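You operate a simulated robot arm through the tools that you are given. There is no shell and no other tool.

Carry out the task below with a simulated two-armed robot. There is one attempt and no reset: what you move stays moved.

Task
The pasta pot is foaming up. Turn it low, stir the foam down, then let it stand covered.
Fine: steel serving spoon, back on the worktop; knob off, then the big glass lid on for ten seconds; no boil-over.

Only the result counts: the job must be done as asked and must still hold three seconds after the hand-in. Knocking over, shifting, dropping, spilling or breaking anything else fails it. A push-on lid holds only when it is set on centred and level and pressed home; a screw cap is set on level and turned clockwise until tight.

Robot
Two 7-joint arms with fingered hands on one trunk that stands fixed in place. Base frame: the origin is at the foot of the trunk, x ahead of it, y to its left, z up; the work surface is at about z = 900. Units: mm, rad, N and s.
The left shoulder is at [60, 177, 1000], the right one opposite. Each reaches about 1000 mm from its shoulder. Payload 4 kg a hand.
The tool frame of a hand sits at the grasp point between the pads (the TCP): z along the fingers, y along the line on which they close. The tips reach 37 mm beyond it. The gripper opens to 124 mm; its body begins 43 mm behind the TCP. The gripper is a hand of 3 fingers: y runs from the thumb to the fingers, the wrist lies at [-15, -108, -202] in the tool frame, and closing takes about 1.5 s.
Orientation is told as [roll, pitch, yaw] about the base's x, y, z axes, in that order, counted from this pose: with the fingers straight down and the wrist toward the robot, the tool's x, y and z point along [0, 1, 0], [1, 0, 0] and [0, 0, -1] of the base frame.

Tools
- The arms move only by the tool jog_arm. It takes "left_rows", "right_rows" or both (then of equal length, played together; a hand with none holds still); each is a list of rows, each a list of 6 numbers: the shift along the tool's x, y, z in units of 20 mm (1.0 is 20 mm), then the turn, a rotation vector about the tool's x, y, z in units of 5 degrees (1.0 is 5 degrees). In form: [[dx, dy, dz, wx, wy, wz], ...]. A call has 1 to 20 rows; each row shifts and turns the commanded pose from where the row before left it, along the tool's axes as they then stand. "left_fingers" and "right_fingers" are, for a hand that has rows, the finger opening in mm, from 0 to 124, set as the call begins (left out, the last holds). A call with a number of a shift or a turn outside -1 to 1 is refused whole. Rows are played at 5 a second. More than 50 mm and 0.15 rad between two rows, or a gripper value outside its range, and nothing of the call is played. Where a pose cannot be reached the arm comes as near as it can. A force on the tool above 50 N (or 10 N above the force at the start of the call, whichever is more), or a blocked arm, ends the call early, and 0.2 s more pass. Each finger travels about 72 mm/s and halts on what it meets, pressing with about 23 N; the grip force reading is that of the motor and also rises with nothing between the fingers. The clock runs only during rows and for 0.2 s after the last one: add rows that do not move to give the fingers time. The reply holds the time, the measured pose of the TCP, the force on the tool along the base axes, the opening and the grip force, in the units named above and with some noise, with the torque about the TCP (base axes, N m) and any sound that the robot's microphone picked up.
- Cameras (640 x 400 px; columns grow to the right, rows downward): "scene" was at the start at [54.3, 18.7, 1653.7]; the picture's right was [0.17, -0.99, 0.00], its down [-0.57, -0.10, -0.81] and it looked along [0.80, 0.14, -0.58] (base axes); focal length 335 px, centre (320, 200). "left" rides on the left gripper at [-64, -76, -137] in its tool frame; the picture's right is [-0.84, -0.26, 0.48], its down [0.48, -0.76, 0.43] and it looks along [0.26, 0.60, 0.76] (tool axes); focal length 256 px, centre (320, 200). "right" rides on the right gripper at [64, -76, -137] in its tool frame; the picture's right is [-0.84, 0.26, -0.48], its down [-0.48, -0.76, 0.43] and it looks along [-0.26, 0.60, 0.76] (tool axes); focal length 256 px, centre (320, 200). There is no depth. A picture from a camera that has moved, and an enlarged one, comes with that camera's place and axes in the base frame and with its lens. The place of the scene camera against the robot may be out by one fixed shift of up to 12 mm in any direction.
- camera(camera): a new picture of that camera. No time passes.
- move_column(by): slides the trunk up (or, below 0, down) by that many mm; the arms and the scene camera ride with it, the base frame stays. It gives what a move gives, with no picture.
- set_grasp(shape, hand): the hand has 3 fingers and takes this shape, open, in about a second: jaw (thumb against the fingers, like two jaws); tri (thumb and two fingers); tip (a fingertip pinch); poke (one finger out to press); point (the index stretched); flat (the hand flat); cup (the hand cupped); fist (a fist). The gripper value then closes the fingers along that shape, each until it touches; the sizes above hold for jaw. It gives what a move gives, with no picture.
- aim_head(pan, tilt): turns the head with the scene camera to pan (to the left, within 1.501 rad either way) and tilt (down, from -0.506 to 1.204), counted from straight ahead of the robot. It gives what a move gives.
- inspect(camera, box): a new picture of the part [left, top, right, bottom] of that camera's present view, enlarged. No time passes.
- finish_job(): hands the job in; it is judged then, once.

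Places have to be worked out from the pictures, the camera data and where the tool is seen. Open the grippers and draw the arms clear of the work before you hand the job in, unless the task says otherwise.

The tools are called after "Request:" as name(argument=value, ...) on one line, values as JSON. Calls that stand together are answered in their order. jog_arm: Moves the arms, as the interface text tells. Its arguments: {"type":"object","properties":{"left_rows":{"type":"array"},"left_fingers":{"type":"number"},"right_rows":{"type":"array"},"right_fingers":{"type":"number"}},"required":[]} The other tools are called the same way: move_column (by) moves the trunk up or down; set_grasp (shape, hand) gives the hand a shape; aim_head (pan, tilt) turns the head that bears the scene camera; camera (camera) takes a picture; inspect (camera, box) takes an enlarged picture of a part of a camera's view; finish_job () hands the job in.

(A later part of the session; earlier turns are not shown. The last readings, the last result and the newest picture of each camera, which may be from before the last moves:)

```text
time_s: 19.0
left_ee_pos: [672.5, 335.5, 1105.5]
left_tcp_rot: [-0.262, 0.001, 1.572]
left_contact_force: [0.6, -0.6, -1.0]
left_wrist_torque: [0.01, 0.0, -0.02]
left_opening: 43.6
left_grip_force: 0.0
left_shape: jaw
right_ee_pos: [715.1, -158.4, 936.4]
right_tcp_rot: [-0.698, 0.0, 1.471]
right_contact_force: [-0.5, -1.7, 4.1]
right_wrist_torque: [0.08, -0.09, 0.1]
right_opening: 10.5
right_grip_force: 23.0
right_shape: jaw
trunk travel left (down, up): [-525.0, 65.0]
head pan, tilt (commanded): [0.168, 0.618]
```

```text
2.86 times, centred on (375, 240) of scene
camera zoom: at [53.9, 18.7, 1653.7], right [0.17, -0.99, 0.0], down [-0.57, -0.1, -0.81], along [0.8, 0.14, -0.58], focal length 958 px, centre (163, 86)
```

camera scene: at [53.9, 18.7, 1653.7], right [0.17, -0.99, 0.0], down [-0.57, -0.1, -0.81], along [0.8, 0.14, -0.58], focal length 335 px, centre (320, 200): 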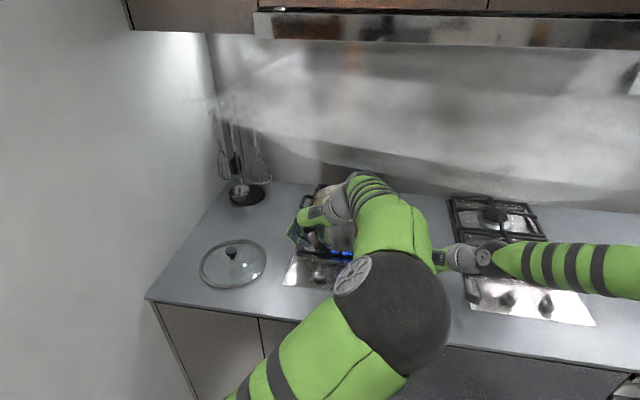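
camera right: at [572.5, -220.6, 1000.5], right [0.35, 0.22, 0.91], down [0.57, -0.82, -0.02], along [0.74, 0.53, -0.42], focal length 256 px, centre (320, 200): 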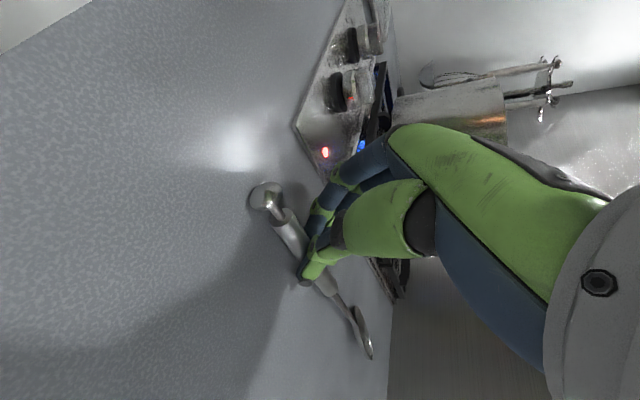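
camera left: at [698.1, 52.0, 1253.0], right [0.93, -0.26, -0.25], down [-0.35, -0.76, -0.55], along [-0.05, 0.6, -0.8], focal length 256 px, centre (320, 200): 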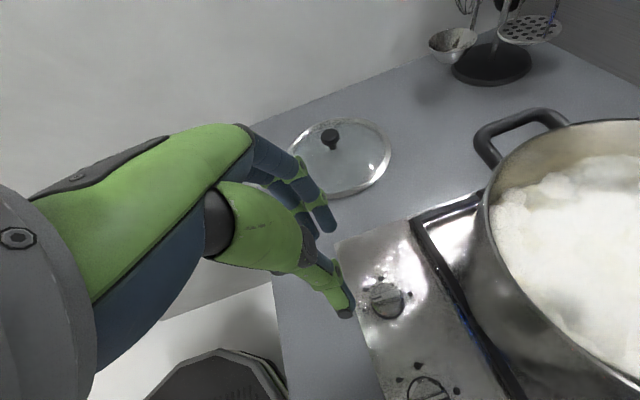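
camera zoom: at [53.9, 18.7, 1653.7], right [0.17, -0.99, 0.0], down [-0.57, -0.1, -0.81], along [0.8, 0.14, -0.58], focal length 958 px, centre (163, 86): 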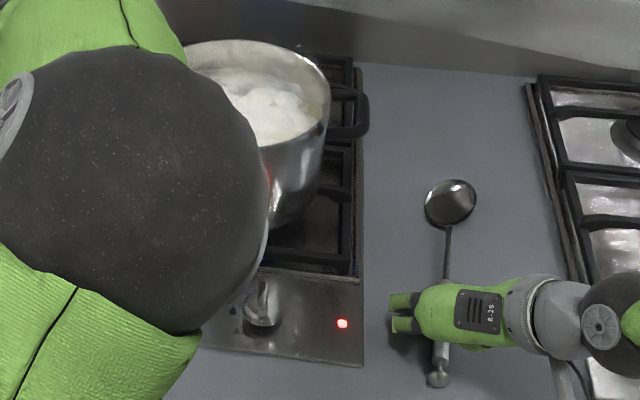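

The handle is gripped (10.5 mm, 23 N). I lift 20 mm and check that the spoon follows.

Request:
jog_arm(right_rows=[[-0.32, 0, -0.383, 0, 0, 0], [-0.32, 0, -0.383, 0, 0, 0], [0, 0, 0, 0, 0, 0]], left_rows=[[0, 0.5, -1, 0, 0, 0], [0, 0.5, -1, 0, 0, 0], [0, 0, 0, 0, 0, 0]])

Request:
camera(camera="right")

Request:
inspect(camera="scene", box=[360, 200, 480, 310])

Request:
camera(camera="left")

```text
time_s: 19.8
left_ee_pos: [663.0, 356.7, 1145.3]
left_tcp_rot: [-0.261, 0.0, 1.569]
left_contact_force: [0.1, -0.3, -0.5]
left_wrist_torque: [0.04, -0.03, -0.01]
left_opening: 43.9
left_grip_force: 0.0
left_shape: jaw
right_ee_pos: [714.6, -157.1, 955.6]
right_tcp_rot: [-0.698, 0.0, 1.471]
right_contact_force: [-0.5, 0.3, -0.5]
right_wrist_torque: [-0.02, 0.05, 0.05]
right_opening: 9.3
right_grip_force: 22.7
right_shape: jaw
trunk travel left (down, up): [-525.0, 65.0]
head pan, tilt (commanded): [0.168, 0.618]
```

```text
taken
camera right: at [572.8, -220.3, 1019.9], right [0.36, 0.22, 0.91], down [0.57, -0.82, -0.02], along [0.74, 0.53, -0.42], focal length 256 px, centre (320, 200)
```

right: 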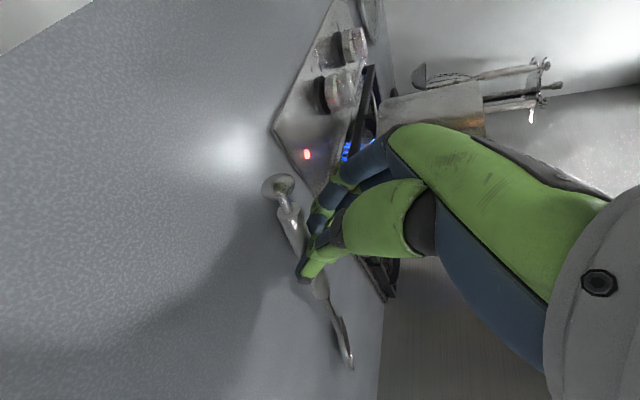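

```text
3.64 times, centred on (420, 255) of scene
camera zoom: at [54.6, 18.5, 1653.7], right [0.17, -0.99, 0.0], down [-0.57, -0.1, -0.81], along [0.8, 0.14, -0.58], focal length 1220 px, centre (-44, 0)
```

zoom: 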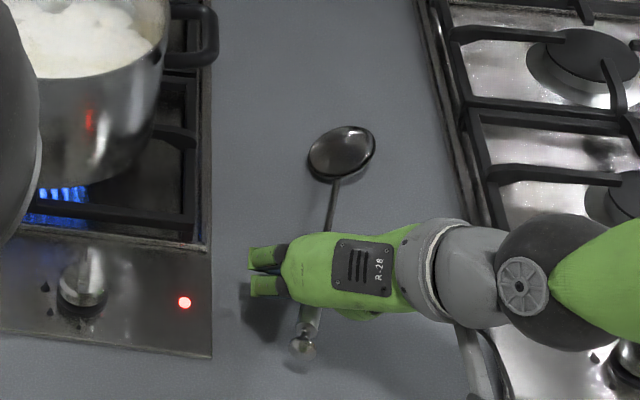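

```text
taken
camera left: at [688.1, 280.1, 1292.8], right [0.93, -0.26, -0.25], down [-0.35, -0.76, -0.55], along [-0.05, 0.6, -0.8], focal length 256 px, centre (320, 200)
```

left: 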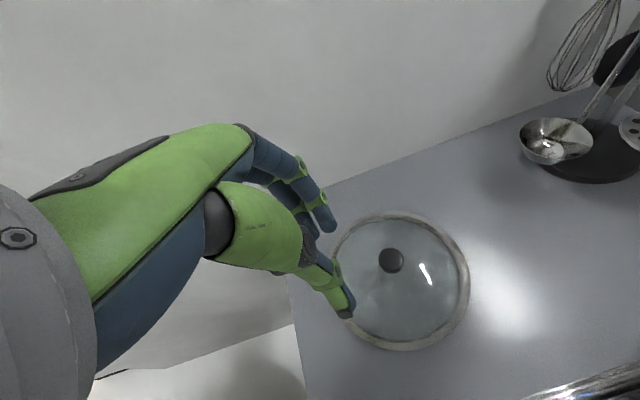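

The spoon's bowl stayed on the worktop (about z 908) while the handle rose: the tilted grip only has one finger on it and lets it pivot. I set it back down to re-grip it with the fingers straight down so both fingers hold it.

Request:
jog_arm(right_rows=[[0.32, 0, 0.383, 0, 0, 0], [0.3, 0, 0.36, 0, 0, 0], [0, 0, 0, 0, 0, 0]])

Request:
jog_arm(right_rows=[[0, 0, 0, 0, 0, 0], [0, 0, 0, 0, 0, 0], [-0.643, 0, -0.766, 0, 0, 0], [-0.643, 0, -0.766, 0, 0, 0], [-0.643, 0, -0.766, 0, 0, 0], [-0.5, 0, -0.3, 0, 1, 0], [-0.5, 0, -0.3, 0, 1, 0], [0, 0, 0, 0, 1, 0], [0, 0, 0, 0, 1, 0], [0, 0, 0, 0, 1, 0], [0, 0, 0, 0, 1, 0], [0, 0, 0, 0, 1, 0], [0, 0, 0, 0, 1, 0]], right_fingers=54)

Request:
camera(camera="right")

Request:
inspect(camera="scene", box=[270, 170, 480, 310])

```text
time_s: 20.6
left_ee_pos: [664.2, 355.5, 1144.4]
left_tcp_rot: [-0.263, 0.001, 1.571]
left_contact_force: [0.0, -0.6, -0.1]
left_wrist_torque: [-0.01, -0.03, 0.01]
left_opening: 43.7
left_grip_force: 0.0
left_shape: jaw
right_ee_pos: [715.1, -157.4, 937.6]
right_tcp_rot: [-0.699, 0.0, 1.472]
right_contact_force: [-0.6, 0.4, 1.1]
right_wrist_torque: [0.03, -0.06, -0.01]
right_opening: 9.3
right_grip_force: 22.9
right_shape: jaw
trunk travel left (down, up): [-525.0, 65.0]
head pan, tilt (commanded): [0.168, 0.618]
```

```text
time_s: 23.4
left_ee_pos: [662.9, 356.9, 1144.3]
left_tcp_rot: [-0.261, 0.001, 1.568]
left_contact_force: [1.2, 1.1, -0.4]
left_wrist_torque: [0.0, -0.02, 0.01]
left_opening: 43.7
left_grip_force: 0.0
left_shape: jaw
right_ee_pos: [724.0, -158.1, 1020.5]
right_tcp_rot: [0.001, 0.001, 1.472]
right_contact_force: [-0.2, 0.9, 0.1]
right_wrist_torque: [-0.01, -0.01, 0.01]
right_opening: 53.5
right_grip_force: 0.1
right_shape: jaw
trunk travel left (down, up): [-525.0, 65.0]
head pan, tilt (commanded): [0.168, 0.618]
```

```text
taken
camera right: at [654.5, -228.9, 1156.4], right [0.86, 0.17, 0.48], down [0.4, -0.8, -0.44], along [0.31, 0.57, -0.76], focal length 256 px, centre (320, 200)
```

right: 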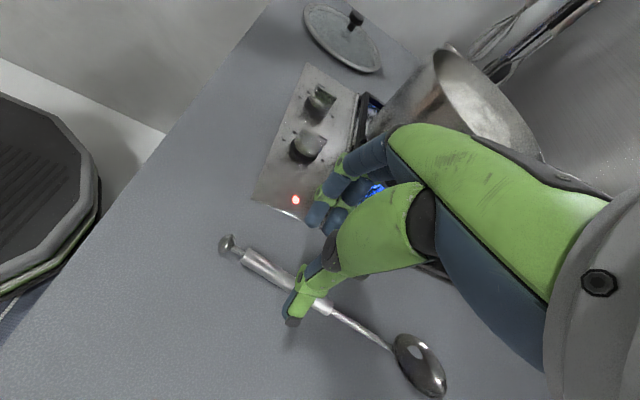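

```text
2.86 times, centred on (375, 240) of scene
camera zoom: at [54.7, 18.8, 1653.7], right [0.17, -0.99, 0.0], down [-0.57, -0.1, -0.81], along [0.8, 0.14, -0.58], focal length 958 px, centre (163, 86)
```

zoom: 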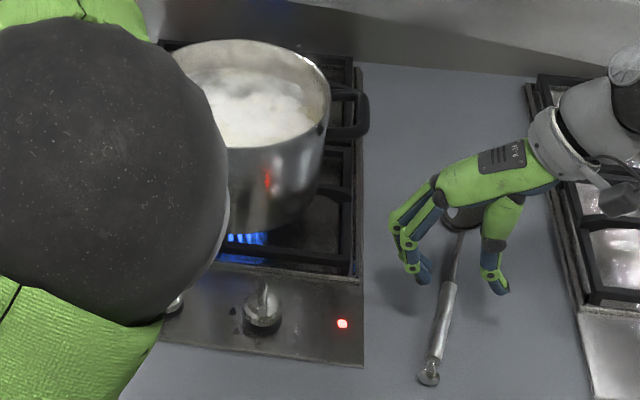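

The spoon now lies from about (672, −136) to (920, −193), i.e. −13°. I align the straight-down right hand over its handle at x≈755 and lower to just above the worktop.

Request:
jog_arm(right_rows=[[-0.51, 0.1, 0.7, 0, 0, 0.48], [-0.51, 0.1, 0.7, 0, 0, 0.48], [-0.51, 0.1, 0.7, 0, 0, 0.48], [0, 0, 0.7, 0, 0, 0], [0, 0, 0.7, 0, 0, 0], [0, 0, 0, 0, 0, 0]], right_fingers=50)

Request:
inspect(camera="right", box=[200, 180, 440, 380])

```text
time_s: 24.8
left_ee_pos: [664.2, 355.6, 1144.1]
left_tcp_rot: [-0.262, -0.001, 1.571]
left_contact_force: [0.8, -0.2, -0.2]
left_wrist_torque: [0.03, -0.02, -0.02]
left_opening: 43.7
left_grip_force: 0.0
left_shape: jaw
right_ee_pos: [754.0, -156.7, 948.7]
right_tcp_rot: [0.002, 0.0, 1.346]
right_contact_force: [0.9, 0.0, -0.3]
right_wrist_torque: [0.01, 0.01, -0.01]
right_opening: 50.1
right_grip_force: 0.1
right_shape: jaw
trunk travel left (down, up): [-525.0, 65.0]
head pan, tilt (commanded): [0.168, 0.618]
```

```text
2.00 times, centred on (320, 280) of right
camera zoom: at [676.5, -217.5, 1085.2], right [0.87, 0.06, 0.48], down [0.3, -0.85, -0.43], along [0.38, 0.53, -0.76], focal length 512 px, centre (320, 40)
```

zoom: 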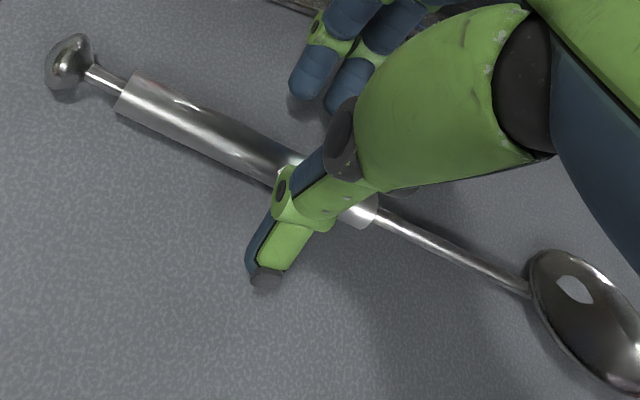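

The handle is centred between thumb and fingers. I lower 9 mm and close.

Request:
jog_arm(right_rows=[[0, 0, 0.25, 0, 0, 0], [0, 0, 0.2, 0, 0, 0], [0, 0, 0, 0, 0, 0]])

Request:
jog_arm(right_rows=[[0, 0, 0, 0, 0, 0], [0, 0, 0, 0, 0, 0], [0, 0, 0, 0, 0, 0], [0, 0, 0, 0, 0, 0], [0, 0, 0, 0, 0, 0]], right_fingers=0)

Request:
inspect(camera="right", box=[200, 180, 440, 380])

```text
time_s: 25.6
left_ee_pos: [663.5, 356.2, 1144.9]
left_tcp_rot: [-0.261, 0.0, 1.571]
left_contact_force: [-0.1, -0.2, -0.2]
left_wrist_torque: [-0.02, 0.06, 0.01]
left_opening: 43.6
left_grip_force: 0.0
left_shape: jaw
right_ee_pos: [755.5, -157.0, 939.9]
right_tcp_rot: [0.001, 0.0, 1.347]
right_contact_force: [1.8, 0.4, 0.2]
right_wrist_torque: [-0.02, 0.0, 0.01]
right_opening: 50.0
right_grip_force: 0.0
right_shape: jaw
trunk travel left (down, up): [-525.0, 65.0]
head pan, tilt (commanded): [0.168, 0.618]
```

```text
time_s: 26.8
left_ee_pos: [663.2, 355.1, 1144.7]
left_tcp_rot: [-0.264, 0.001, 1.571]
left_contact_force: [0.1, -0.4, 0.0]
left_wrist_torque: [0.02, 0.02, 0.04]
left_opening: 43.7
left_grip_force: 0.0
left_shape: jaw
right_ee_pos: [755.6, -157.2, 940.6]
right_tcp_rot: [-0.001, 0.001, 1.345]
right_contact_force: [0.7, -0.6, 2.7]
right_wrist_torque: [-0.05, 0.03, 0.0]
right_opening: 12.9
right_grip_force: 23.3
right_shape: jaw
trunk travel left (down, up): [-525.0, 65.0]
head pan, tilt (commanded): [0.168, 0.618]
```

```text
2.00 times, centred on (320, 280) of right
camera zoom: at [677.2, -217.9, 1076.7], right [0.87, 0.06, 0.48], down [0.3, -0.85, -0.43], along [0.38, 0.53, -0.76], focal length 512 px, centre (320, 40)
```

zoom: 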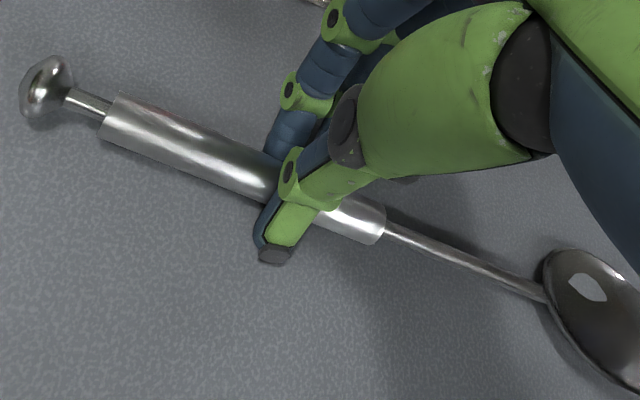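

The handle is gripped square at 12.9 mm. I lift it 100 mm while the left hand un-tilts and starts turning back to its natural heading, then look.

Request:
jog_arm(right_rows=[[0, 0, -0.5, 0, 0, 0], [0, 0, -0.8, 0, 0, 0], [0, 0, -1, 0, 0, 0], [0, 0, -1, 0, 0, 0], [0, 0, -1, 0, 0, 0], [0, 0, -0.7, 0, 0, 0]], left_rows=[[0, 0, -0.5, 0, 1, 0], [0, 0, -0.5, 0, 1, 0], [0, 0, -0.5, 0, 1, 0], [0, 0, 0, 0, 0, 1], [0, 0, 0, 0, 0, 1], [0, 0, 0, 0, 0, 1]])

Request:
camera(camera="right")

Request:
camera(camera="scene")

```text
time_s: 28.2
left_ee_pos: [658.2, 356.4, 1173.0]
left_tcp_rot: [0.0, 0.001, 1.308]
left_contact_force: [-0.4, 1.0, 0.4]
left_wrist_torque: [0.0, -0.02, 0.01]
left_opening: 43.8
left_grip_force: 0.1
left_shape: jaw
right_ee_pos: [755.0, -157.7, 1040.4]
right_tcp_rot: [0.001, 0.0, 1.346]
right_contact_force: [-0.4, -0.6, -0.9]
right_wrist_torque: [0.01, 0.04, -0.02]
right_opening: 12.3
right_grip_force: 23.1
right_shape: jaw
trunk travel left (down, up): [-525.0, 65.0]
head pan, tilt (commanded): [0.168, 0.618]
```

```text
taken
camera right: at [677.1, -218.5, 1178.5], right [0.87, 0.06, 0.48], down [0.3, -0.85, -0.43], along [0.38, 0.52, -0.76], focal length 256 px, centre (320, 200)
```

right: 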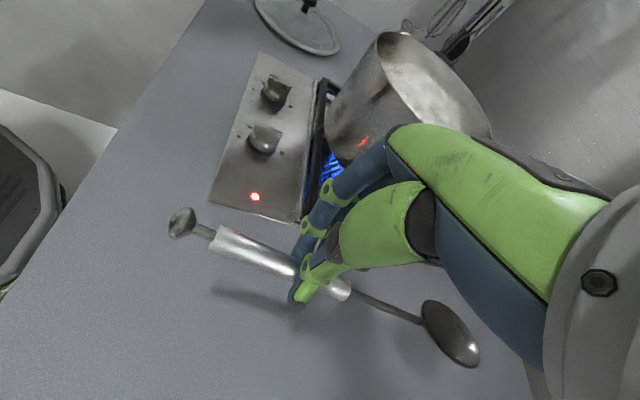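

```text
taken
camera scene: at [54.0, 18.9, 1653.7], right [0.17, -0.99, 0.0], down [-0.57, -0.1, -0.81], along [0.8, 0.14, -0.58], focal length 335 px, centre (320, 200)
```

scene: 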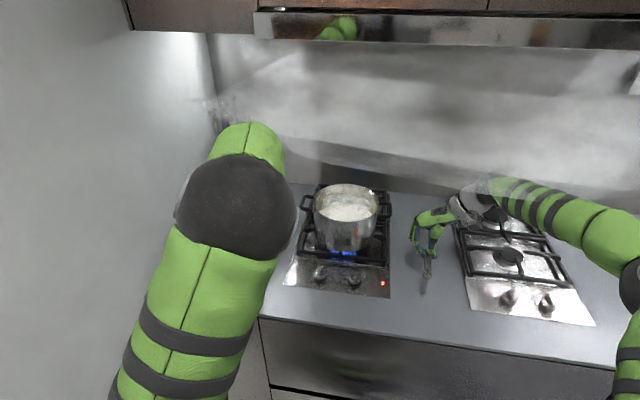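

The spoon is held firmly and level. Next I raise it to z ≈ 1260 and turn its heading to yaw 30° while the left hand keeps turning back.

Request:
jog_arm(right_rows=[[0, 0, -1, 0, 0, 0.94], [0, 0, -1, 0, 0, 0.94], [0, 0, -1, 0, 0, 0.94], [0, 0, -1, 0, 0, 0.94], [0, 0, -1, 0, 0, 0.94], [0, 0, -1, 0, 0, 0.94], [0, 0, -1, 0, 0, 0.94], [0, 0, -1, 0, 0, 0.94], [0, 0, -1, 0, 0, 0.94], [0, 0, -1, 0, 0, 0.94], [0, 0, -1, 0, 0, 0]], left_rows=[[0, 0, 0, 0, 0, 1], [0, 0, 0, 0, 0, 1], [0, 0, 0, 0, 0, 1], [0, 0, 0, 0, 0, 1], [0, 0, 0, 0, 0, 1], [0, 0, 0, 0, 0, 1], [0, 0, 0, 0, 0, 1], [0, 0, 0, 0, 0, 1], [0, 0, 0, 0, 0, 1], [0, 0, 0, 0, 0, 1], [0, 0, 0, 0, 0, 1]])

Request:
camera(camera="scene")

Request:
inspect(camera="scene", box=[280, 170, 400, 260])

```text
time_s: 30.6
left_ee_pos: [659.0, 355.9, 1172.3]
left_tcp_rot: [-0.001, 0.0, 0.347]
left_contact_force: [-0.1, 1.6, 1.0]
left_wrist_torque: [0.02, -0.01, -0.01]
left_opening: 43.8
left_grip_force: 0.0
left_shape: jaw
right_ee_pos: [756.1, -157.9, 1260.0]
right_tcp_rot: [0.001, 0.0, 0.524]
right_contact_force: [-0.7, -1.0, -1.1]
right_wrist_torque: [0.05, 0.04, 0.0]
right_opening: 12.1
right_grip_force: 22.9
right_shape: jaw
trunk travel left (down, up): [-525.0, 65.0]
head pan, tilt (commanded): [0.168, 0.618]
```

```text
taken
camera scene: at [54.2, 19.2, 1653.7], right [0.17, -0.99, 0.0], down [-0.57, -0.1, -0.81], along [0.8, 0.14, -0.58], focal length 335 px, centre (320, 200)
```

scene: 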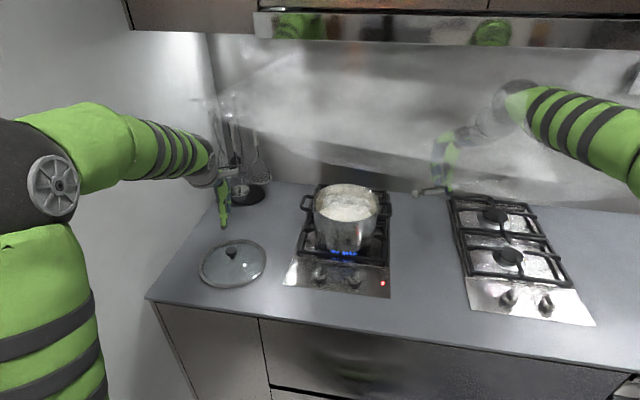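

```text
4.44 times, centred on (340, 215) of scene
camera zoom: at [54.2, 19.2, 1653.7], right [0.17, -0.99, 0.0], down [-0.57, -0.1, -0.81], along [0.8, 0.14, -0.58], focal length 1491 px, centre (231, 133)
```

zoom: 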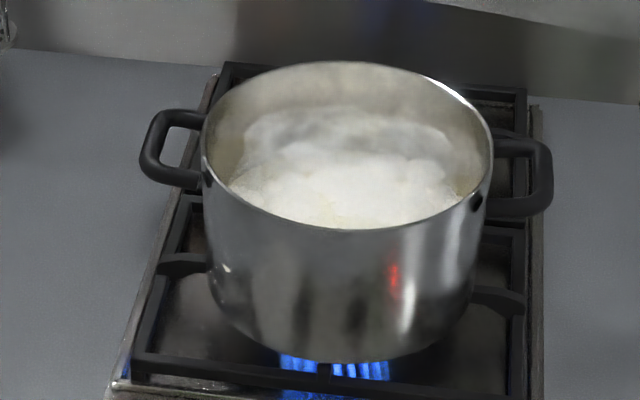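

Foam sits roughly 40 mm below the rim and the flame is low. I raise the spoon a bit and roll the right hand 60° so the bowl points down, off to the right of the pot; the left hand finishes turning to yaw 0.

Request:
jog_arm(right_rows=[[0, 0, -1, 0, 0, 0], [0, 0, -1, 0, 0, 0], [0, 0, 0, 0, 1, 0], [0, 0, 0, 0, 1, 0], [0, 0, 0, 0, 1, 0], [0, 0, 0, 0, 1, 0], [0, 0, 0, 0, 1, 0], [0, 0, 0, 0, 1, 0], [0, 0, 0, 0, 1, 0], [0, 0, 0, 0, 1, 0], [0, 0, 0, 0, 1, 0], [0, 0, 0, 0, 1, 0], [0, 0, 0, 0, 1, 0], [0, 0, 0, 0, 1, 0]], left_rows=[[0, 0, 0, 0, 0, 1], [0, 0, 0, 0, 0, 1], [0, 0, 0, 0, 0, 1], [0, 0, 0, 0, 0, 1], [0, 0, 0, 0, 0, 0], [0, 0, 0, 0, 0, 0], [0, 0, 0, 0, 0, 0], [0, 0, 0, 0, 0, 0], [0, 0, 0, 0, 0, 0], [0, 0, 0, 0, 0, 0], [0, 0, 0, 0, 0, 0], [0, 0, 0, 0, 0, 0], [0, 0, 0, 0, 0, 0], [0, 0, 0, 0, 0, 0]])

Request:
camera(camera="scene")

Request:
camera(camera="right")

Request:
camera(camera="left")

```text
time_s: 33.6
left_ee_pos: [659.2, 355.4, 1173.8]
left_tcp_rot: [-0.001, 0.001, 0.0]
left_contact_force: [0.2, 0.3, 0.2]
left_wrist_torque: [0.03, 0.03, -0.03]
left_opening: 43.7
left_grip_force: 0.1
left_shape: jaw
right_ee_pos: [755.8, -158.1, 1300.1]
right_tcp_rot: [1.048, -0.001, 0.525]
right_contact_force: [0.2, 0.8, -1.0]
right_wrist_torque: [-0.04, -0.03, -0.02]
right_opening: 12.1
right_grip_force: 22.8
right_shape: jaw
trunk travel left (down, up): [-525.0, 65.0]
head pan, tilt (commanded): [0.168, 0.618]
```

```text
taken
camera scene: at [54.7, 18.4, 1653.7], right [0.17, -0.99, 0.0], down [-0.57, -0.1, -0.81], along [0.8, 0.14, -0.58], focal length 335 px, centre (320, 200)
```

scene: 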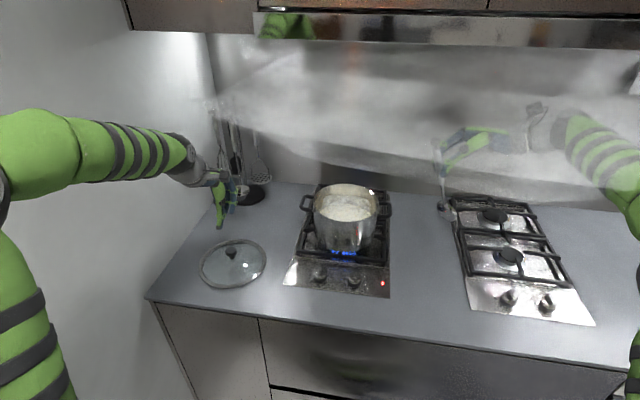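

```text
taken
camera right: at [734.2, -272.3, 1423.8], right [0.64, -0.59, -0.49], down [-0.73, -0.26, -0.64], along [0.25, 0.76, -0.6], focal length 256 px, centre (320, 200)
```

right: 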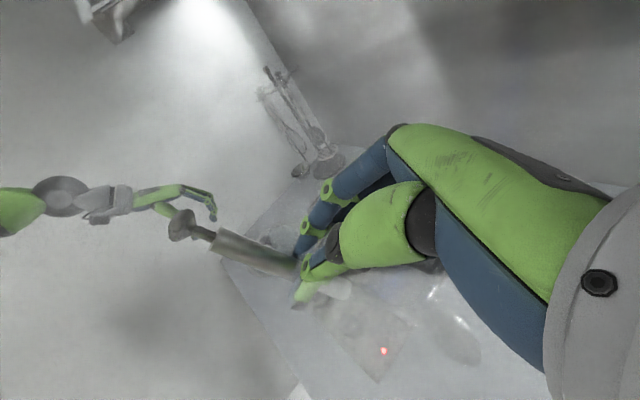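

```text
taken
camera left: at [581.5, 292.2, 1309.0], right [-0.26, -0.84, -0.48], down [-0.76, 0.48, -0.43], along [0.6, 0.26, -0.76], focal length 256 px, centre (320, 200)
```

left: 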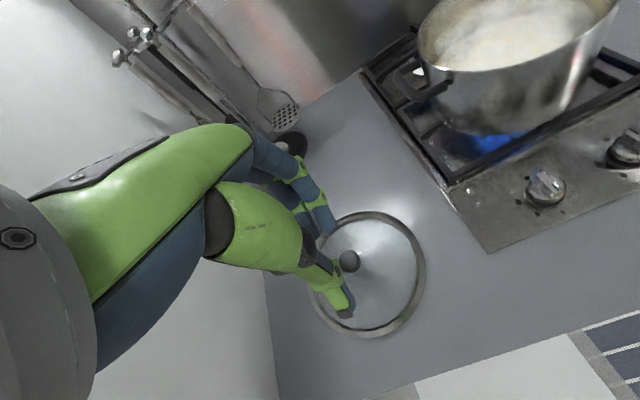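

I zoom on the held spoon in the scene view to work out where its bowl is relative to the hand.

Request:
inspect(camera="scene", box=[410, 90, 570, 230])

Request:
inspect(camera="right", box=[160, 180, 420, 380])

```text
2.86 times, centred on (490, 160) of scene
camera zoom: at [54.7, 18.4, 1653.7], right [0.17, -0.99, 0.0], down [-0.57, -0.1, -0.81], along [0.8, 0.14, -0.58], focal length 958 px, centre (-166, 314)
```

zoom: 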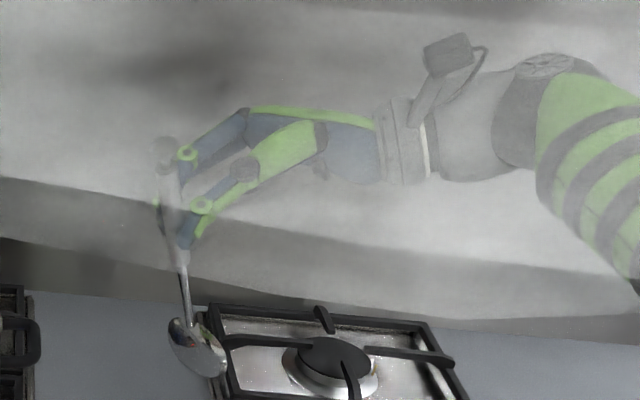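

```text
2.00 times, centred on (290, 280) of right
camera zoom: at [734.2, -272.3, 1423.8], right [0.64, -0.59, -0.49], down [-0.73, -0.26, -0.64], along [0.25, 0.76, -0.6], focal length 512 px, centre (380, 40)
```

zoom: 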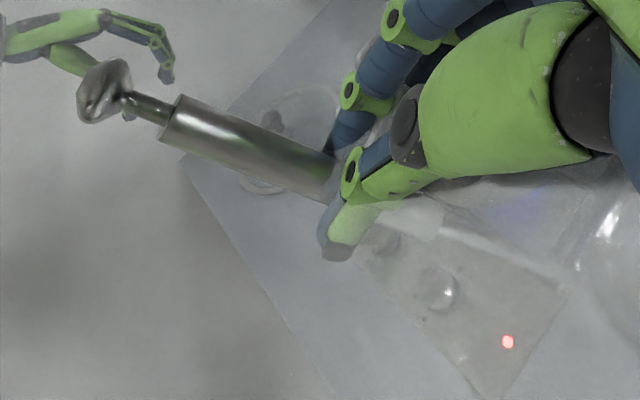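

The bowl hangs about (30, −43, −165) mm from the TCP, as expected. I carry it over to the pot centre at a height where the bowl clears the rim.

Request:
jog_arm(right_rows=[[0.423, 0.936, 0.768, 0, 0, 0], [0.423, 0.936, 0.768, 0, 0, 0], [0.423, 0.936, 0.768, 0, 0, 0], [0.423, 0.936, 0.768, 0, 0, 0], [0.423, 0.936, 0.768, 0, 0, 0], [0.423, 0.936, 0.768, 0, 0, 0], [0.423, 0.936, 0.768, 0, 0, 0], [0.423, 0.936, 0.768, 0, 0, 0], [0.423, 0.936, 0.768, 0, 0, 0], [0.423, 0.936, 0.768, 0, 0, 0], [0.423, 0.936, 0.768, 0, 0, 0], [0, 0, 0, 0, 0, 0]])

Request:
inspect(camera="scene", box=[280, 110, 440, 260])

Request:
inspect(camera="left", box=[390, 0, 640, 160])

Request:
camera(camera="right")

```text
time_s: 36.2
left_ee_pos: [658.7, 356.9, 1172.0]
left_tcp_rot: [-0.001, 0.0, 0.002]
left_contact_force: [-0.2, -0.2, -0.3]
left_wrist_torque: [0.0, 0.04, -0.02]
left_opening: 43.9
left_grip_force: 0.1
left_shape: jaw
right_ee_pos: [796.4, 95.1, 1281.7]
right_tcp_rot: [1.046, 0.0, 0.526]
right_contact_force: [0.0, 1.1, -0.6]
right_wrist_torque: [0.0, 0.0, 0.01]
right_opening: 11.8
right_grip_force: 22.5
right_shape: jaw
right hand out of reach, approached as far as the arm can: row 7, 8, 9, 10, 11
trunk travel left (down, up): [-525.0, 65.0]
head pan, tilt (commanded): [0.168, 0.618]
```

```text
2.67 times, centred on (360, 185) of scene
camera zoom: at [54.4, 18.7, 1653.7], right [0.17, -0.99, 0.0], down [-0.57, -0.1, -0.81], along [0.8, 0.14, -0.58], focal length 894 px, centre (213, 240)
```

zoom: 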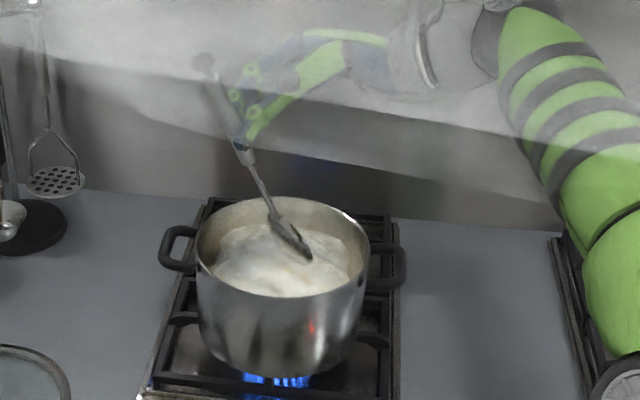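

```text
2.50 times, centred on (515, 80) of left
camera zoom: at [581.2, 292.4, 1309.0], right [-0.26, -0.84, -0.48], down [-0.76, 0.48, -0.43], along [0.6, 0.26, -0.76], focal length 640 px, centre (-168, 500)
```

zoom: 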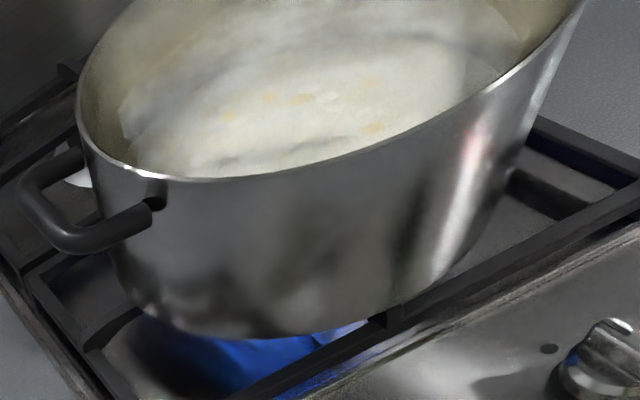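

```text
taken
camera right: at [774.4, -18.6, 1405.1], right [0.64, -0.6, -0.48], down [-0.73, -0.26, -0.64], along [0.25, 0.76, -0.6], focal length 256 px, centre (320, 200)
```

right: 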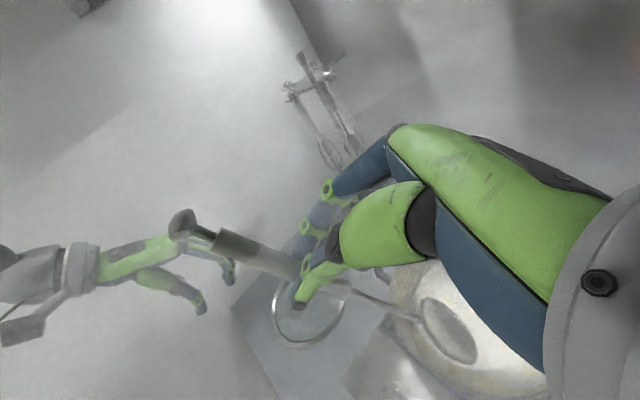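

The arm is at its reach limit, with the bowl about 40 mm short of the pot centre. Turning the hand from yaw 30° to 0° about the bowl brings the wrist back and gains reach, so I do that now.

Request:
jog_arm(right_rows=[[0, 0.247, 0, -0.866, 0, 0.5], [0, 0.247, 0, -0.866, 0, 0.5], [0, 0.247, 0, -0.866, 0, 0.5], [0, 0.247, 0, -0.866, 0, 0.5], [0, 0.247, 0, -0.866, 0, 0.5], [0, 0.247, 0, -0.866, 0, 0.5], [0, 0, 0, 0, 0, 0]])

Request:
inspect(camera="scene", box=[280, 110, 440, 260])

Request:
camera(camera="right")

```text
time_s: 37.8
left_ee_pos: [659.9, 356.6, 1171.7]
left_tcp_rot: [0.0, -0.001, 0.001]
left_contact_force: [-0.8, -0.7, 0.2]
left_wrist_torque: [-0.01, 0.0, -0.02]
left_opening: 43.7
left_grip_force: 0.1
left_shape: jaw
right_ee_pos: [823.3, 103.7, 1281.4]
right_tcp_rot: [1.046, 0.001, 0.0]
right_contact_force: [-0.1, 0.3, -1.2]
right_wrist_torque: [0.02, -0.04, 0.01]
right_opening: 11.9
right_grip_force: 23.1
right_shape: jaw
trunk travel left (down, up): [-525.0, 65.0]
head pan, tilt (commanded): [0.168, 0.618]
```

```text
2.67 times, centred on (360, 185) of scene
camera zoom: at [54.6, 18.6, 1653.7], right [0.17, -0.99, 0.0], down [-0.57, -0.1, -0.81], along [0.8, 0.14, -0.58], focal length 894 px, centre (213, 240)
```

zoom: 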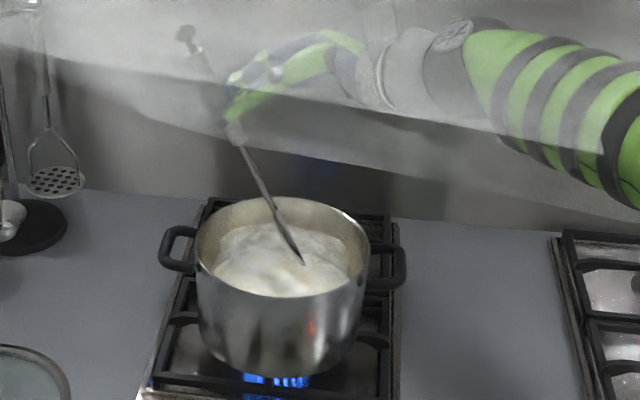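

```text
taken
camera right: at [748.7, 16.3, 1405.6], right [0.26, -0.84, -0.48], down [-0.76, 0.13, -0.64], along [0.6, 0.53, -0.6], focal length 256 px, centre (320, 200)
```

right: 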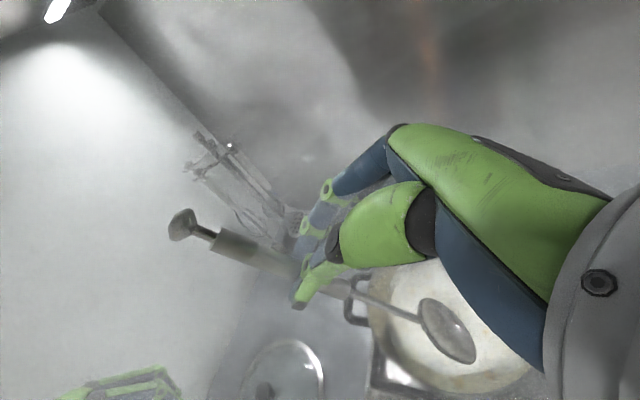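

The hand reached yaw 0 with reach to spare; the bowl is at about (826, 57, 1117) and the pot centre about (870, 71). I shift forward to the centre, then lower the bowl into the foam.

Request:
jog_arm(right_rows=[[0.1, 0.733, 0.173, 0, 0, 0], [0.1, 0.733, 0.173, 0, 0, 0], [0.1, 0.733, 0.173, 0, 0, 0], [-0.808, 0, 0.467, 0, 0, 0], [-0.808, 0, 0.467, 0, 0, 0], [-0.808, 0, 0.467, 0, 0, 0]])

Request:
inspect(camera="scene", box=[280, 110, 440, 260])

Request:
camera(camera="right")

```text
time_s: 39.2
left_ee_pos: [658.3, 356.4, 1173.4]
left_tcp_rot: [0.0, 0.0, -0.001]
left_contact_force: [0.5, 0.1, -0.7]
left_wrist_torque: [0.0, 0.04, -0.02]
left_opening: 43.7
left_grip_force: 0.1
left_shape: jaw
right_ee_pos: [867.6, 115.9, 1225.2]
right_tcp_rot: [1.044, 0.001, 0.002]
right_contact_force: [0.0, -0.1, -1.3]
right_wrist_torque: [-0.03, 0.02, -0.01]
right_opening: 11.7
right_grip_force: 23.0
right_shape: jaw
trunk travel left (down, up): [-525.0, 65.0]
head pan, tilt (commanded): [0.168, 0.618]
```

```text
2.67 times, centred on (360, 185) of scene
camera zoom: at [54.6, 18.6, 1653.7], right [0.17, -0.99, 0.0], down [-0.57, -0.1, -0.81], along [0.8, 0.14, -0.58], focal length 894 px, centre (213, 240)
```

zoom: 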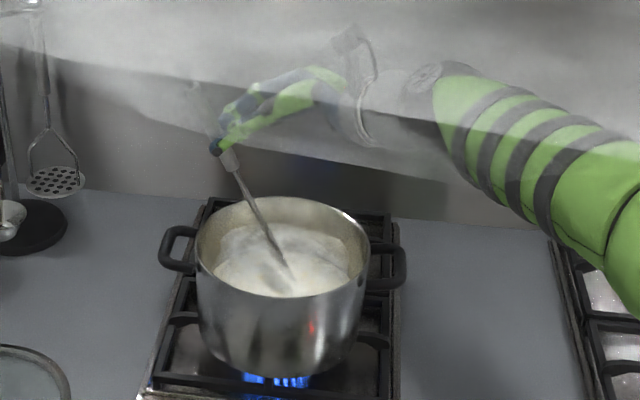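

```text
taken
camera right: at [792.6, 28.4, 1349.3], right [0.26, -0.84, -0.48], down [-0.76, 0.13, -0.64], along [0.6, 0.53, -0.6], focal length 256 px, centre (320, 200)
```

right: 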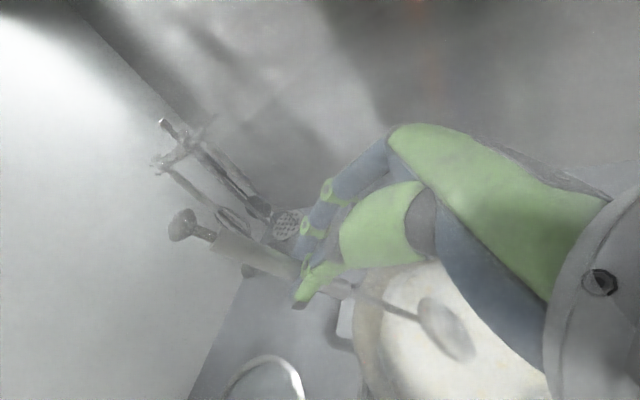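

The bowl is inside the pot above the foam, well clear of the rim. I lower it another 50 mm and make a first stirring circle of 30 mm radius.

Request:
jog_arm(right_rows=[[-0.72, 0, 0.416, 0, 0, 0], [-0.72, 0, 0.416, 0, 0, 0], [-0.72, 0, 0.416, 0, 0, 0], [0, 0.75, 0, 0, 0, 0], [0, 0.75, 0, 0, 0, 0], [0.375, -0.2, 0.65, 0, 0, 0], [0.274, -0.549, 0.476, 0, 0, 0], [0.1, -0.75, 0.174, 0, 0, 0], [-0.1, -0.75, -0.174, 0, 0, 0], [-0.274, -0.549, -0.476, 0, 0, 0], [-0.375, -0.2, -0.65, 0, 0, 0], [-0.375, 0.2, -0.65, 0, 0, 0], [-0.274, 0.549, -0.476, 0, 0, 0], [-0.1, 0.75, -0.174, 0, 0, 0], [0.1, 0.75, 0.174, 0, 0, 0], [0.274, 0.549, 0.476, 0, 0, 0], [0.375, 0.2, 0.65, 0, 0, 0]])

Request:
inspect(camera="scene", box=[280, 110, 440, 260])

Request:
camera(camera="right")

```text
time_s: 42.8
left_ee_pos: [658.5, 357.0, 1171.7]
left_tcp_rot: [0.0, 0.0, -0.001]
left_contact_force: [-0.3, -0.7, 0.0]
left_wrist_torque: [-0.02, 0.01, -0.02]
left_opening: 43.3
left_grip_force: 0.1
left_shape: jaw
right_ee_pos: [897.8, 116.6, 1177.1]
right_tcp_rot: [1.047, -0.001, 0.0]
right_contact_force: [-0.3, -0.9, -1.1]
right_wrist_torque: [-0.03, 0.03, -0.01]
right_opening: 11.5
right_grip_force: 22.6
right_shape: jaw
trunk travel left (down, up): [-525.0, 65.0]
head pan, tilt (commanded): [0.168, 0.618]
```

```text
2.67 times, centred on (360, 185) of scene
camera zoom: at [54.5, 19.3, 1653.7], right [0.17, -0.99, 0.0], down [-0.57, -0.1, -0.81], along [0.8, 0.14, -0.58], focal length 894 px, centre (213, 240)
```

zoom: 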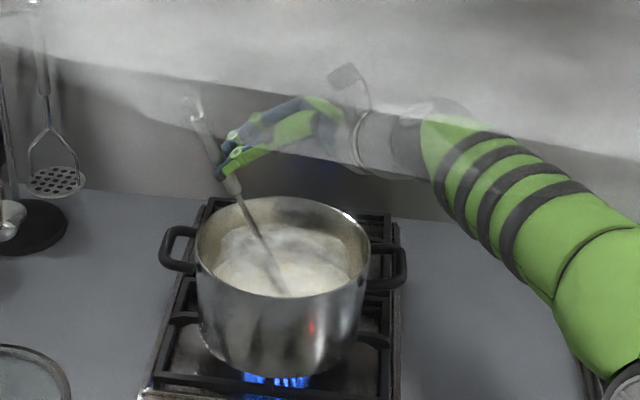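

```text
taken
camera right: at [822.8, 29.7, 1300.9], right [0.26, -0.84, -0.48], down [-0.76, 0.13, -0.64], along [0.6, 0.53, -0.6], focal length 256 px, centre (320, 200)
```

right: 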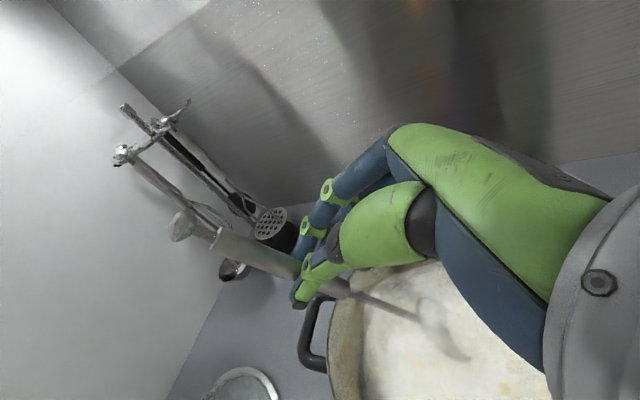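

The bowl now dips into the foam surface and forces stay near zero. I lower 20 mm more and keep stirring circles.

Request:
jog_arm(right_rows=[[-0.866, 0.1, 0.5, 0, 0, 0], [0.406, -0.217, 0.704, 0, 0, 0], [0.297, -0.595, 0.516, 0, 0, 0], [0.108, -0.813, 0.188, 0, 0, 0], [-0.108, -0.813, -0.188, 0, 0, 0], [-0.297, -0.595, -0.516, 0, 0, 0], [-0.406, -0.217, -0.704, 0, 0, 0], [-0.406, 0.217, -0.704, 0, 0, 0], [-0.297, 0.595, -0.516, 0, 0, 0], [-0.108, 0.813, -0.188, 0, 0, 0], [0.108, 0.813, 0.188, 0, 0, 0], [0.297, 0.595, 0.516, 0, 0, 0], [0.406, 0.217, 0.704, 0, 0, 0], [0.406, -0.217, 0.704, 0, 0, 0], [0.297, -0.595, 0.516, 0, 0, 0], [0.108, -0.813, 0.188, 0, 0, 0], [-0.108, -0.813, -0.188, 0, 0, 0], [-0.297, -0.595, -0.516, 0, 0, 0], [-0.406, -0.217, -0.704, 0, 0, 0]])

Request:
inspect(camera="scene", box=[280, 160, 400, 260])

Request:
camera(camera="right")

```text
time_s: 46.8
left_ee_pos: [658.7, 355.9, 1173.3]
left_tcp_rot: [-0.001, -0.001, 0.0]
left_contact_force: [0.0, 0.3, -0.3]
left_wrist_torque: [0.01, -0.01, -0.02]
left_opening: 43.9
left_grip_force: 0.0
left_shape: jaw
right_ee_pos: [832.7, 115.4, 1156.2]
right_tcp_rot: [1.048, -0.001, 0.002]
right_contact_force: [-0.4, -0.1, -1.0]
right_wrist_torque: [-0.04, -0.01, -0.02]
right_opening: 11.5
right_grip_force: 23.1
right_shape: jaw
trunk travel left (down, up): [-525.0, 65.0]
head pan, tilt (commanded): [0.168, 0.618]
```

```text
4.00 times, centred on (340, 210) of scene
camera zoom: at [54.4, 18.4, 1653.7], right [0.17, -0.99, 0.0], down [-0.57, -0.1, -0.81], along [0.8, 0.14, -0.58], focal length 1342 px, centre (240, 160)
```

zoom: 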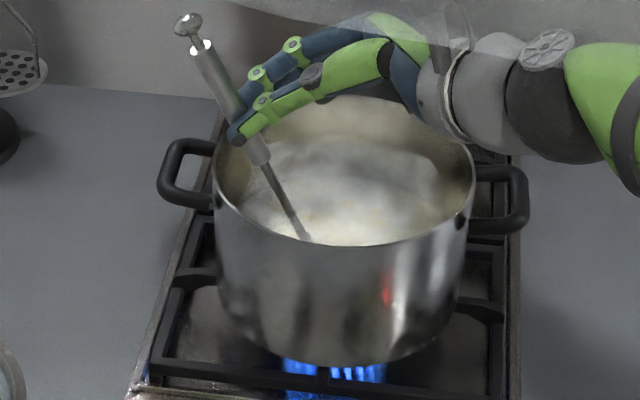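

```text
taken
camera right: at [758.8, 27.7, 1280.1], right [0.26, -0.84, -0.48], down [-0.76, 0.13, -0.64], along [0.6, 0.53, -0.6], focal length 256 px, centre (320, 200)
```

right: 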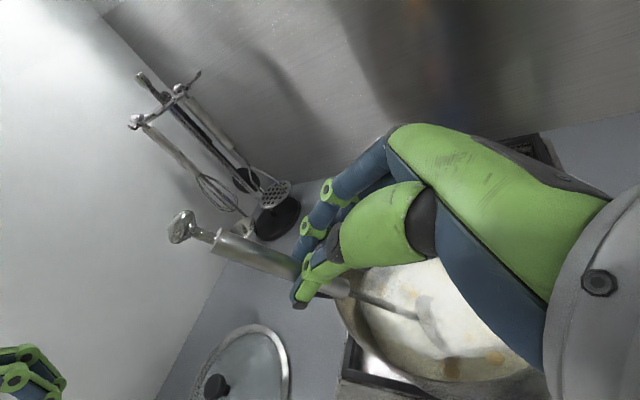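

The foam is thinning. I continue stirring for another one and a half circles.

Request:
jog_arm(right_rows=[[-0.406, 0.217, -0.704, 0, 0, 0], [-0.297, 0.595, -0.516, 0, 0, 0], [-0.108, 0.813, -0.188, 0, 0, 0], [0.108, 0.813, 0.188, 0, 0, 0], [0.297, 0.595, 0.516, 0, 0, 0], [0.406, 0.217, 0.704, 0, 0, 0], [0.406, -0.217, 0.704, 0, 0, 0], [0.297, -0.595, 0.516, 0, 0, 0], [0.108, -0.813, 0.188, 0, 0, 0], [-0.108, -0.813, -0.188, 0, 0, 0], [-0.297, -0.595, -0.516, 0, 0, 0], [-0.406, -0.217, -0.704, 0, 0, 0], [-0.406, 0.217, -0.704, 0, 0, 0], [-0.297, 0.595, -0.516, 0, 0, 0], [-0.108, 0.813, -0.188, 0, 0, 0], [0.108, 0.813, 0.188, 0, 0, 0], [0.297, 0.595, 0.516, 0, 0, 0], [0.406, 0.217, 0.704, 0, 0, 0]])

Request:
inspect(camera="scene", box=[280, 160, 400, 260])

Request:
inspect(camera="left", box=[390, 0, 640, 160])

Request:
camera(camera="right")

```text
time_s: 50.6
left_ee_pos: [659.0, 355.7, 1172.6]
left_tcp_rot: [0.001, 0.0, 0.001]
left_contact_force: [-0.1, 0.4, -0.2]
left_wrist_torque: [0.01, 0.0, 0.0]
left_opening: 43.6
left_grip_force: 0.0
left_shape: jaw
right_ee_pos: [899.5, 116.9, 1155.3]
right_tcp_rot: [1.045, 0.0, 0.003]
right_contact_force: [-0.7, 0.3, 0.6]
right_wrist_torque: [-0.01, -0.02, -0.02]
right_opening: 11.3
right_grip_force: 23.0
right_shape: jaw
trunk travel left (down, up): [-525.0, 65.0]
head pan, tilt (commanded): [0.168, 0.618]
```

```text
4.00 times, centred on (340, 210) of scene
camera zoom: at [54.5, 19.2, 1653.7], right [0.17, -0.99, 0.0], down [-0.57, -0.1, -0.81], along [0.8, 0.14, -0.58], focal length 1342 px, centre (240, 160)
```

zoom: 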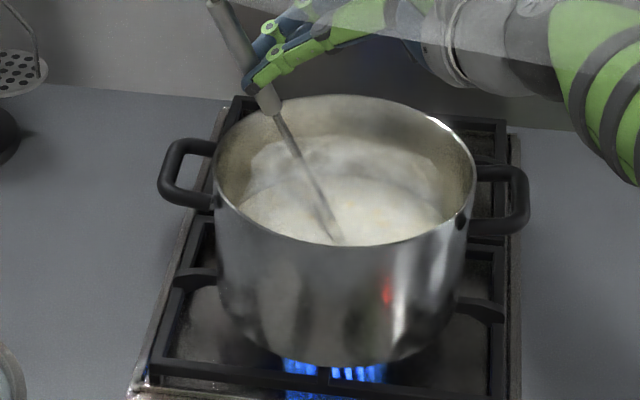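

```text
2.50 times, centred on (515, 80) of left
camera zoom: at [581.4, 292.9, 1308.9], right [-0.26, -0.84, -0.48], down [-0.76, 0.48, -0.43], along [0.6, 0.26, -0.76], focal length 640 px, centre (-168, 500)
```

zoom: 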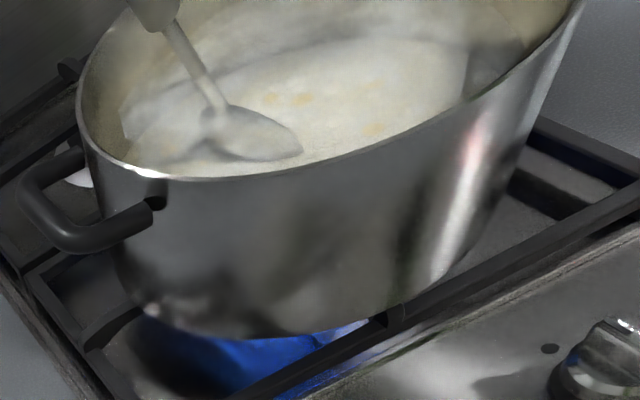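

```text
taken
camera right: at [824.5, 29.1, 1279.9], right [0.26, -0.84, -0.48], down [-0.76, 0.13, -0.64], along [0.6, 0.53, -0.6], focal length 256 px, centre (320, 200)
```

right: 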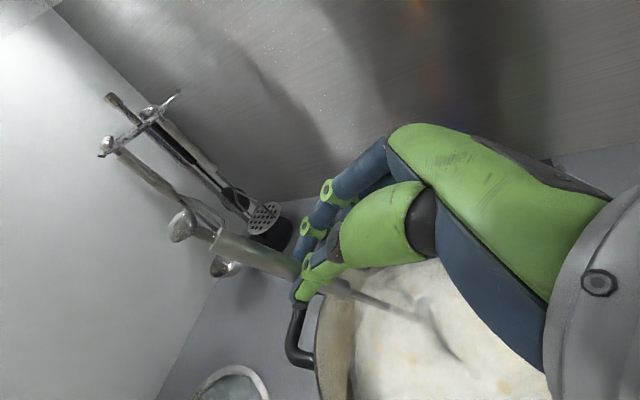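

The spoon works just under the surface, hanging a bit steeper than modelled, with its bowl ~15 mm left of centre. I shift right 15 mm, go 20 mm deeper, and stir more.

Request:
jog_arm(right_rows=[[-0.62, 0, -0.075, 0, 0, 0], [-0.62, 0, -0.075, 0, 0, 0], [0.406, -0.217, 0.704, 0, 0, 0], [0.297, -0.595, 0.516, 0, 0, 0], [0.108, -0.813, 0.188, 0, 0, 0], [-0.108, -0.813, -0.188, 0, 0, 0], [-0.297, -0.595, -0.516, 0, 0, 0], [-0.406, -0.217, -0.704, 0, 0, 0], [-0.406, 0.217, -0.704, 0, 0, 0], [-0.297, 0.595, -0.516, 0, 0, 0], [-0.108, 0.813, -0.188, 0, 0, 0], [0.108, 0.813, 0.188, 0, 0, 0], [0.297, 0.595, 0.516, 0, 0, 0], [0.406, 0.217, 0.704, 0, 0, 0], [0.406, -0.217, 0.704, 0, 0, 0], [0.297, -0.595, 0.516, 0, 0, 0], [0.108, -0.813, 0.188, 0, 0, 0], [-0.108, -0.813, -0.188, 0, 0, 0], [-0.297, -0.595, -0.516, 0, 0, 0], [-0.406, -0.217, -0.704, 0, 0, 0]])

Request:
inspect(camera="scene", box=[280, 160, 400, 260])

Request:
inspect(camera="left", box=[390, 0, 640, 160])

```text
time_s: 54.8
left_ee_pos: [657.3, 355.5, 1172.2]
left_tcp_rot: [-0.001, 0.0, 0.0]
left_contact_force: [0.6, 0.2, 0.0]
left_wrist_torque: [-0.02, 0.03, -0.01]
left_opening: 43.7
left_grip_force: 0.1
left_shape: jaw
right_ee_pos: [832.9, 101.9, 1136.2]
right_tcp_rot: [1.047, 0.002, 0.002]
right_contact_force: [0.1, -0.3, -0.6]
right_wrist_torque: [-0.05, -0.02, -0.03]
right_opening: 11.3
right_grip_force: 22.9
right_shape: jaw
trunk travel left (down, up): [-525.0, 65.0]
head pan, tilt (commanded): [0.168, 0.618]
```

```text
4.00 times, centred on (340, 210) of scene
camera zoom: at [54.4, 18.3, 1653.7], right [0.17, -0.99, 0.0], down [-0.57, -0.1, -0.81], along [0.8, 0.14, -0.58], focal length 1342 px, centre (240, 160)
```

zoom: 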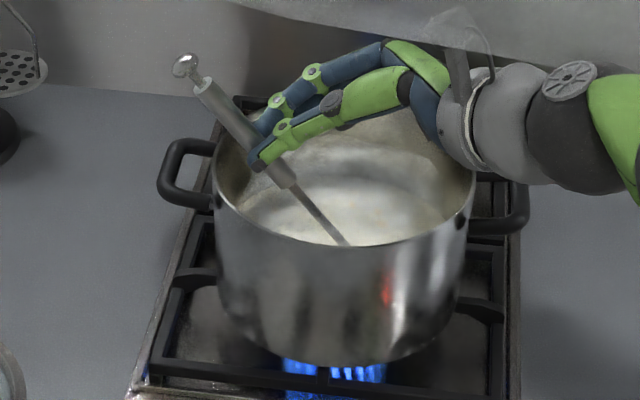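

```text
2.50 times, centred on (515, 80) of left
camera zoom: at [581.2, 292.3, 1309.1], right [-0.26, -0.84, -0.48], down [-0.76, 0.48, -0.43], along [0.6, 0.26, -0.76], focal length 640 px, centre (-168, 500)
```

zoom: 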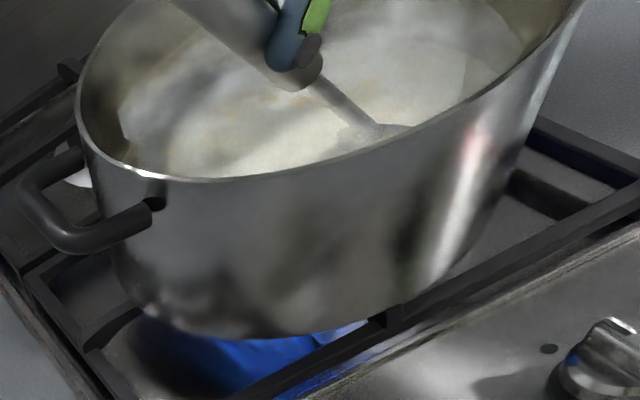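

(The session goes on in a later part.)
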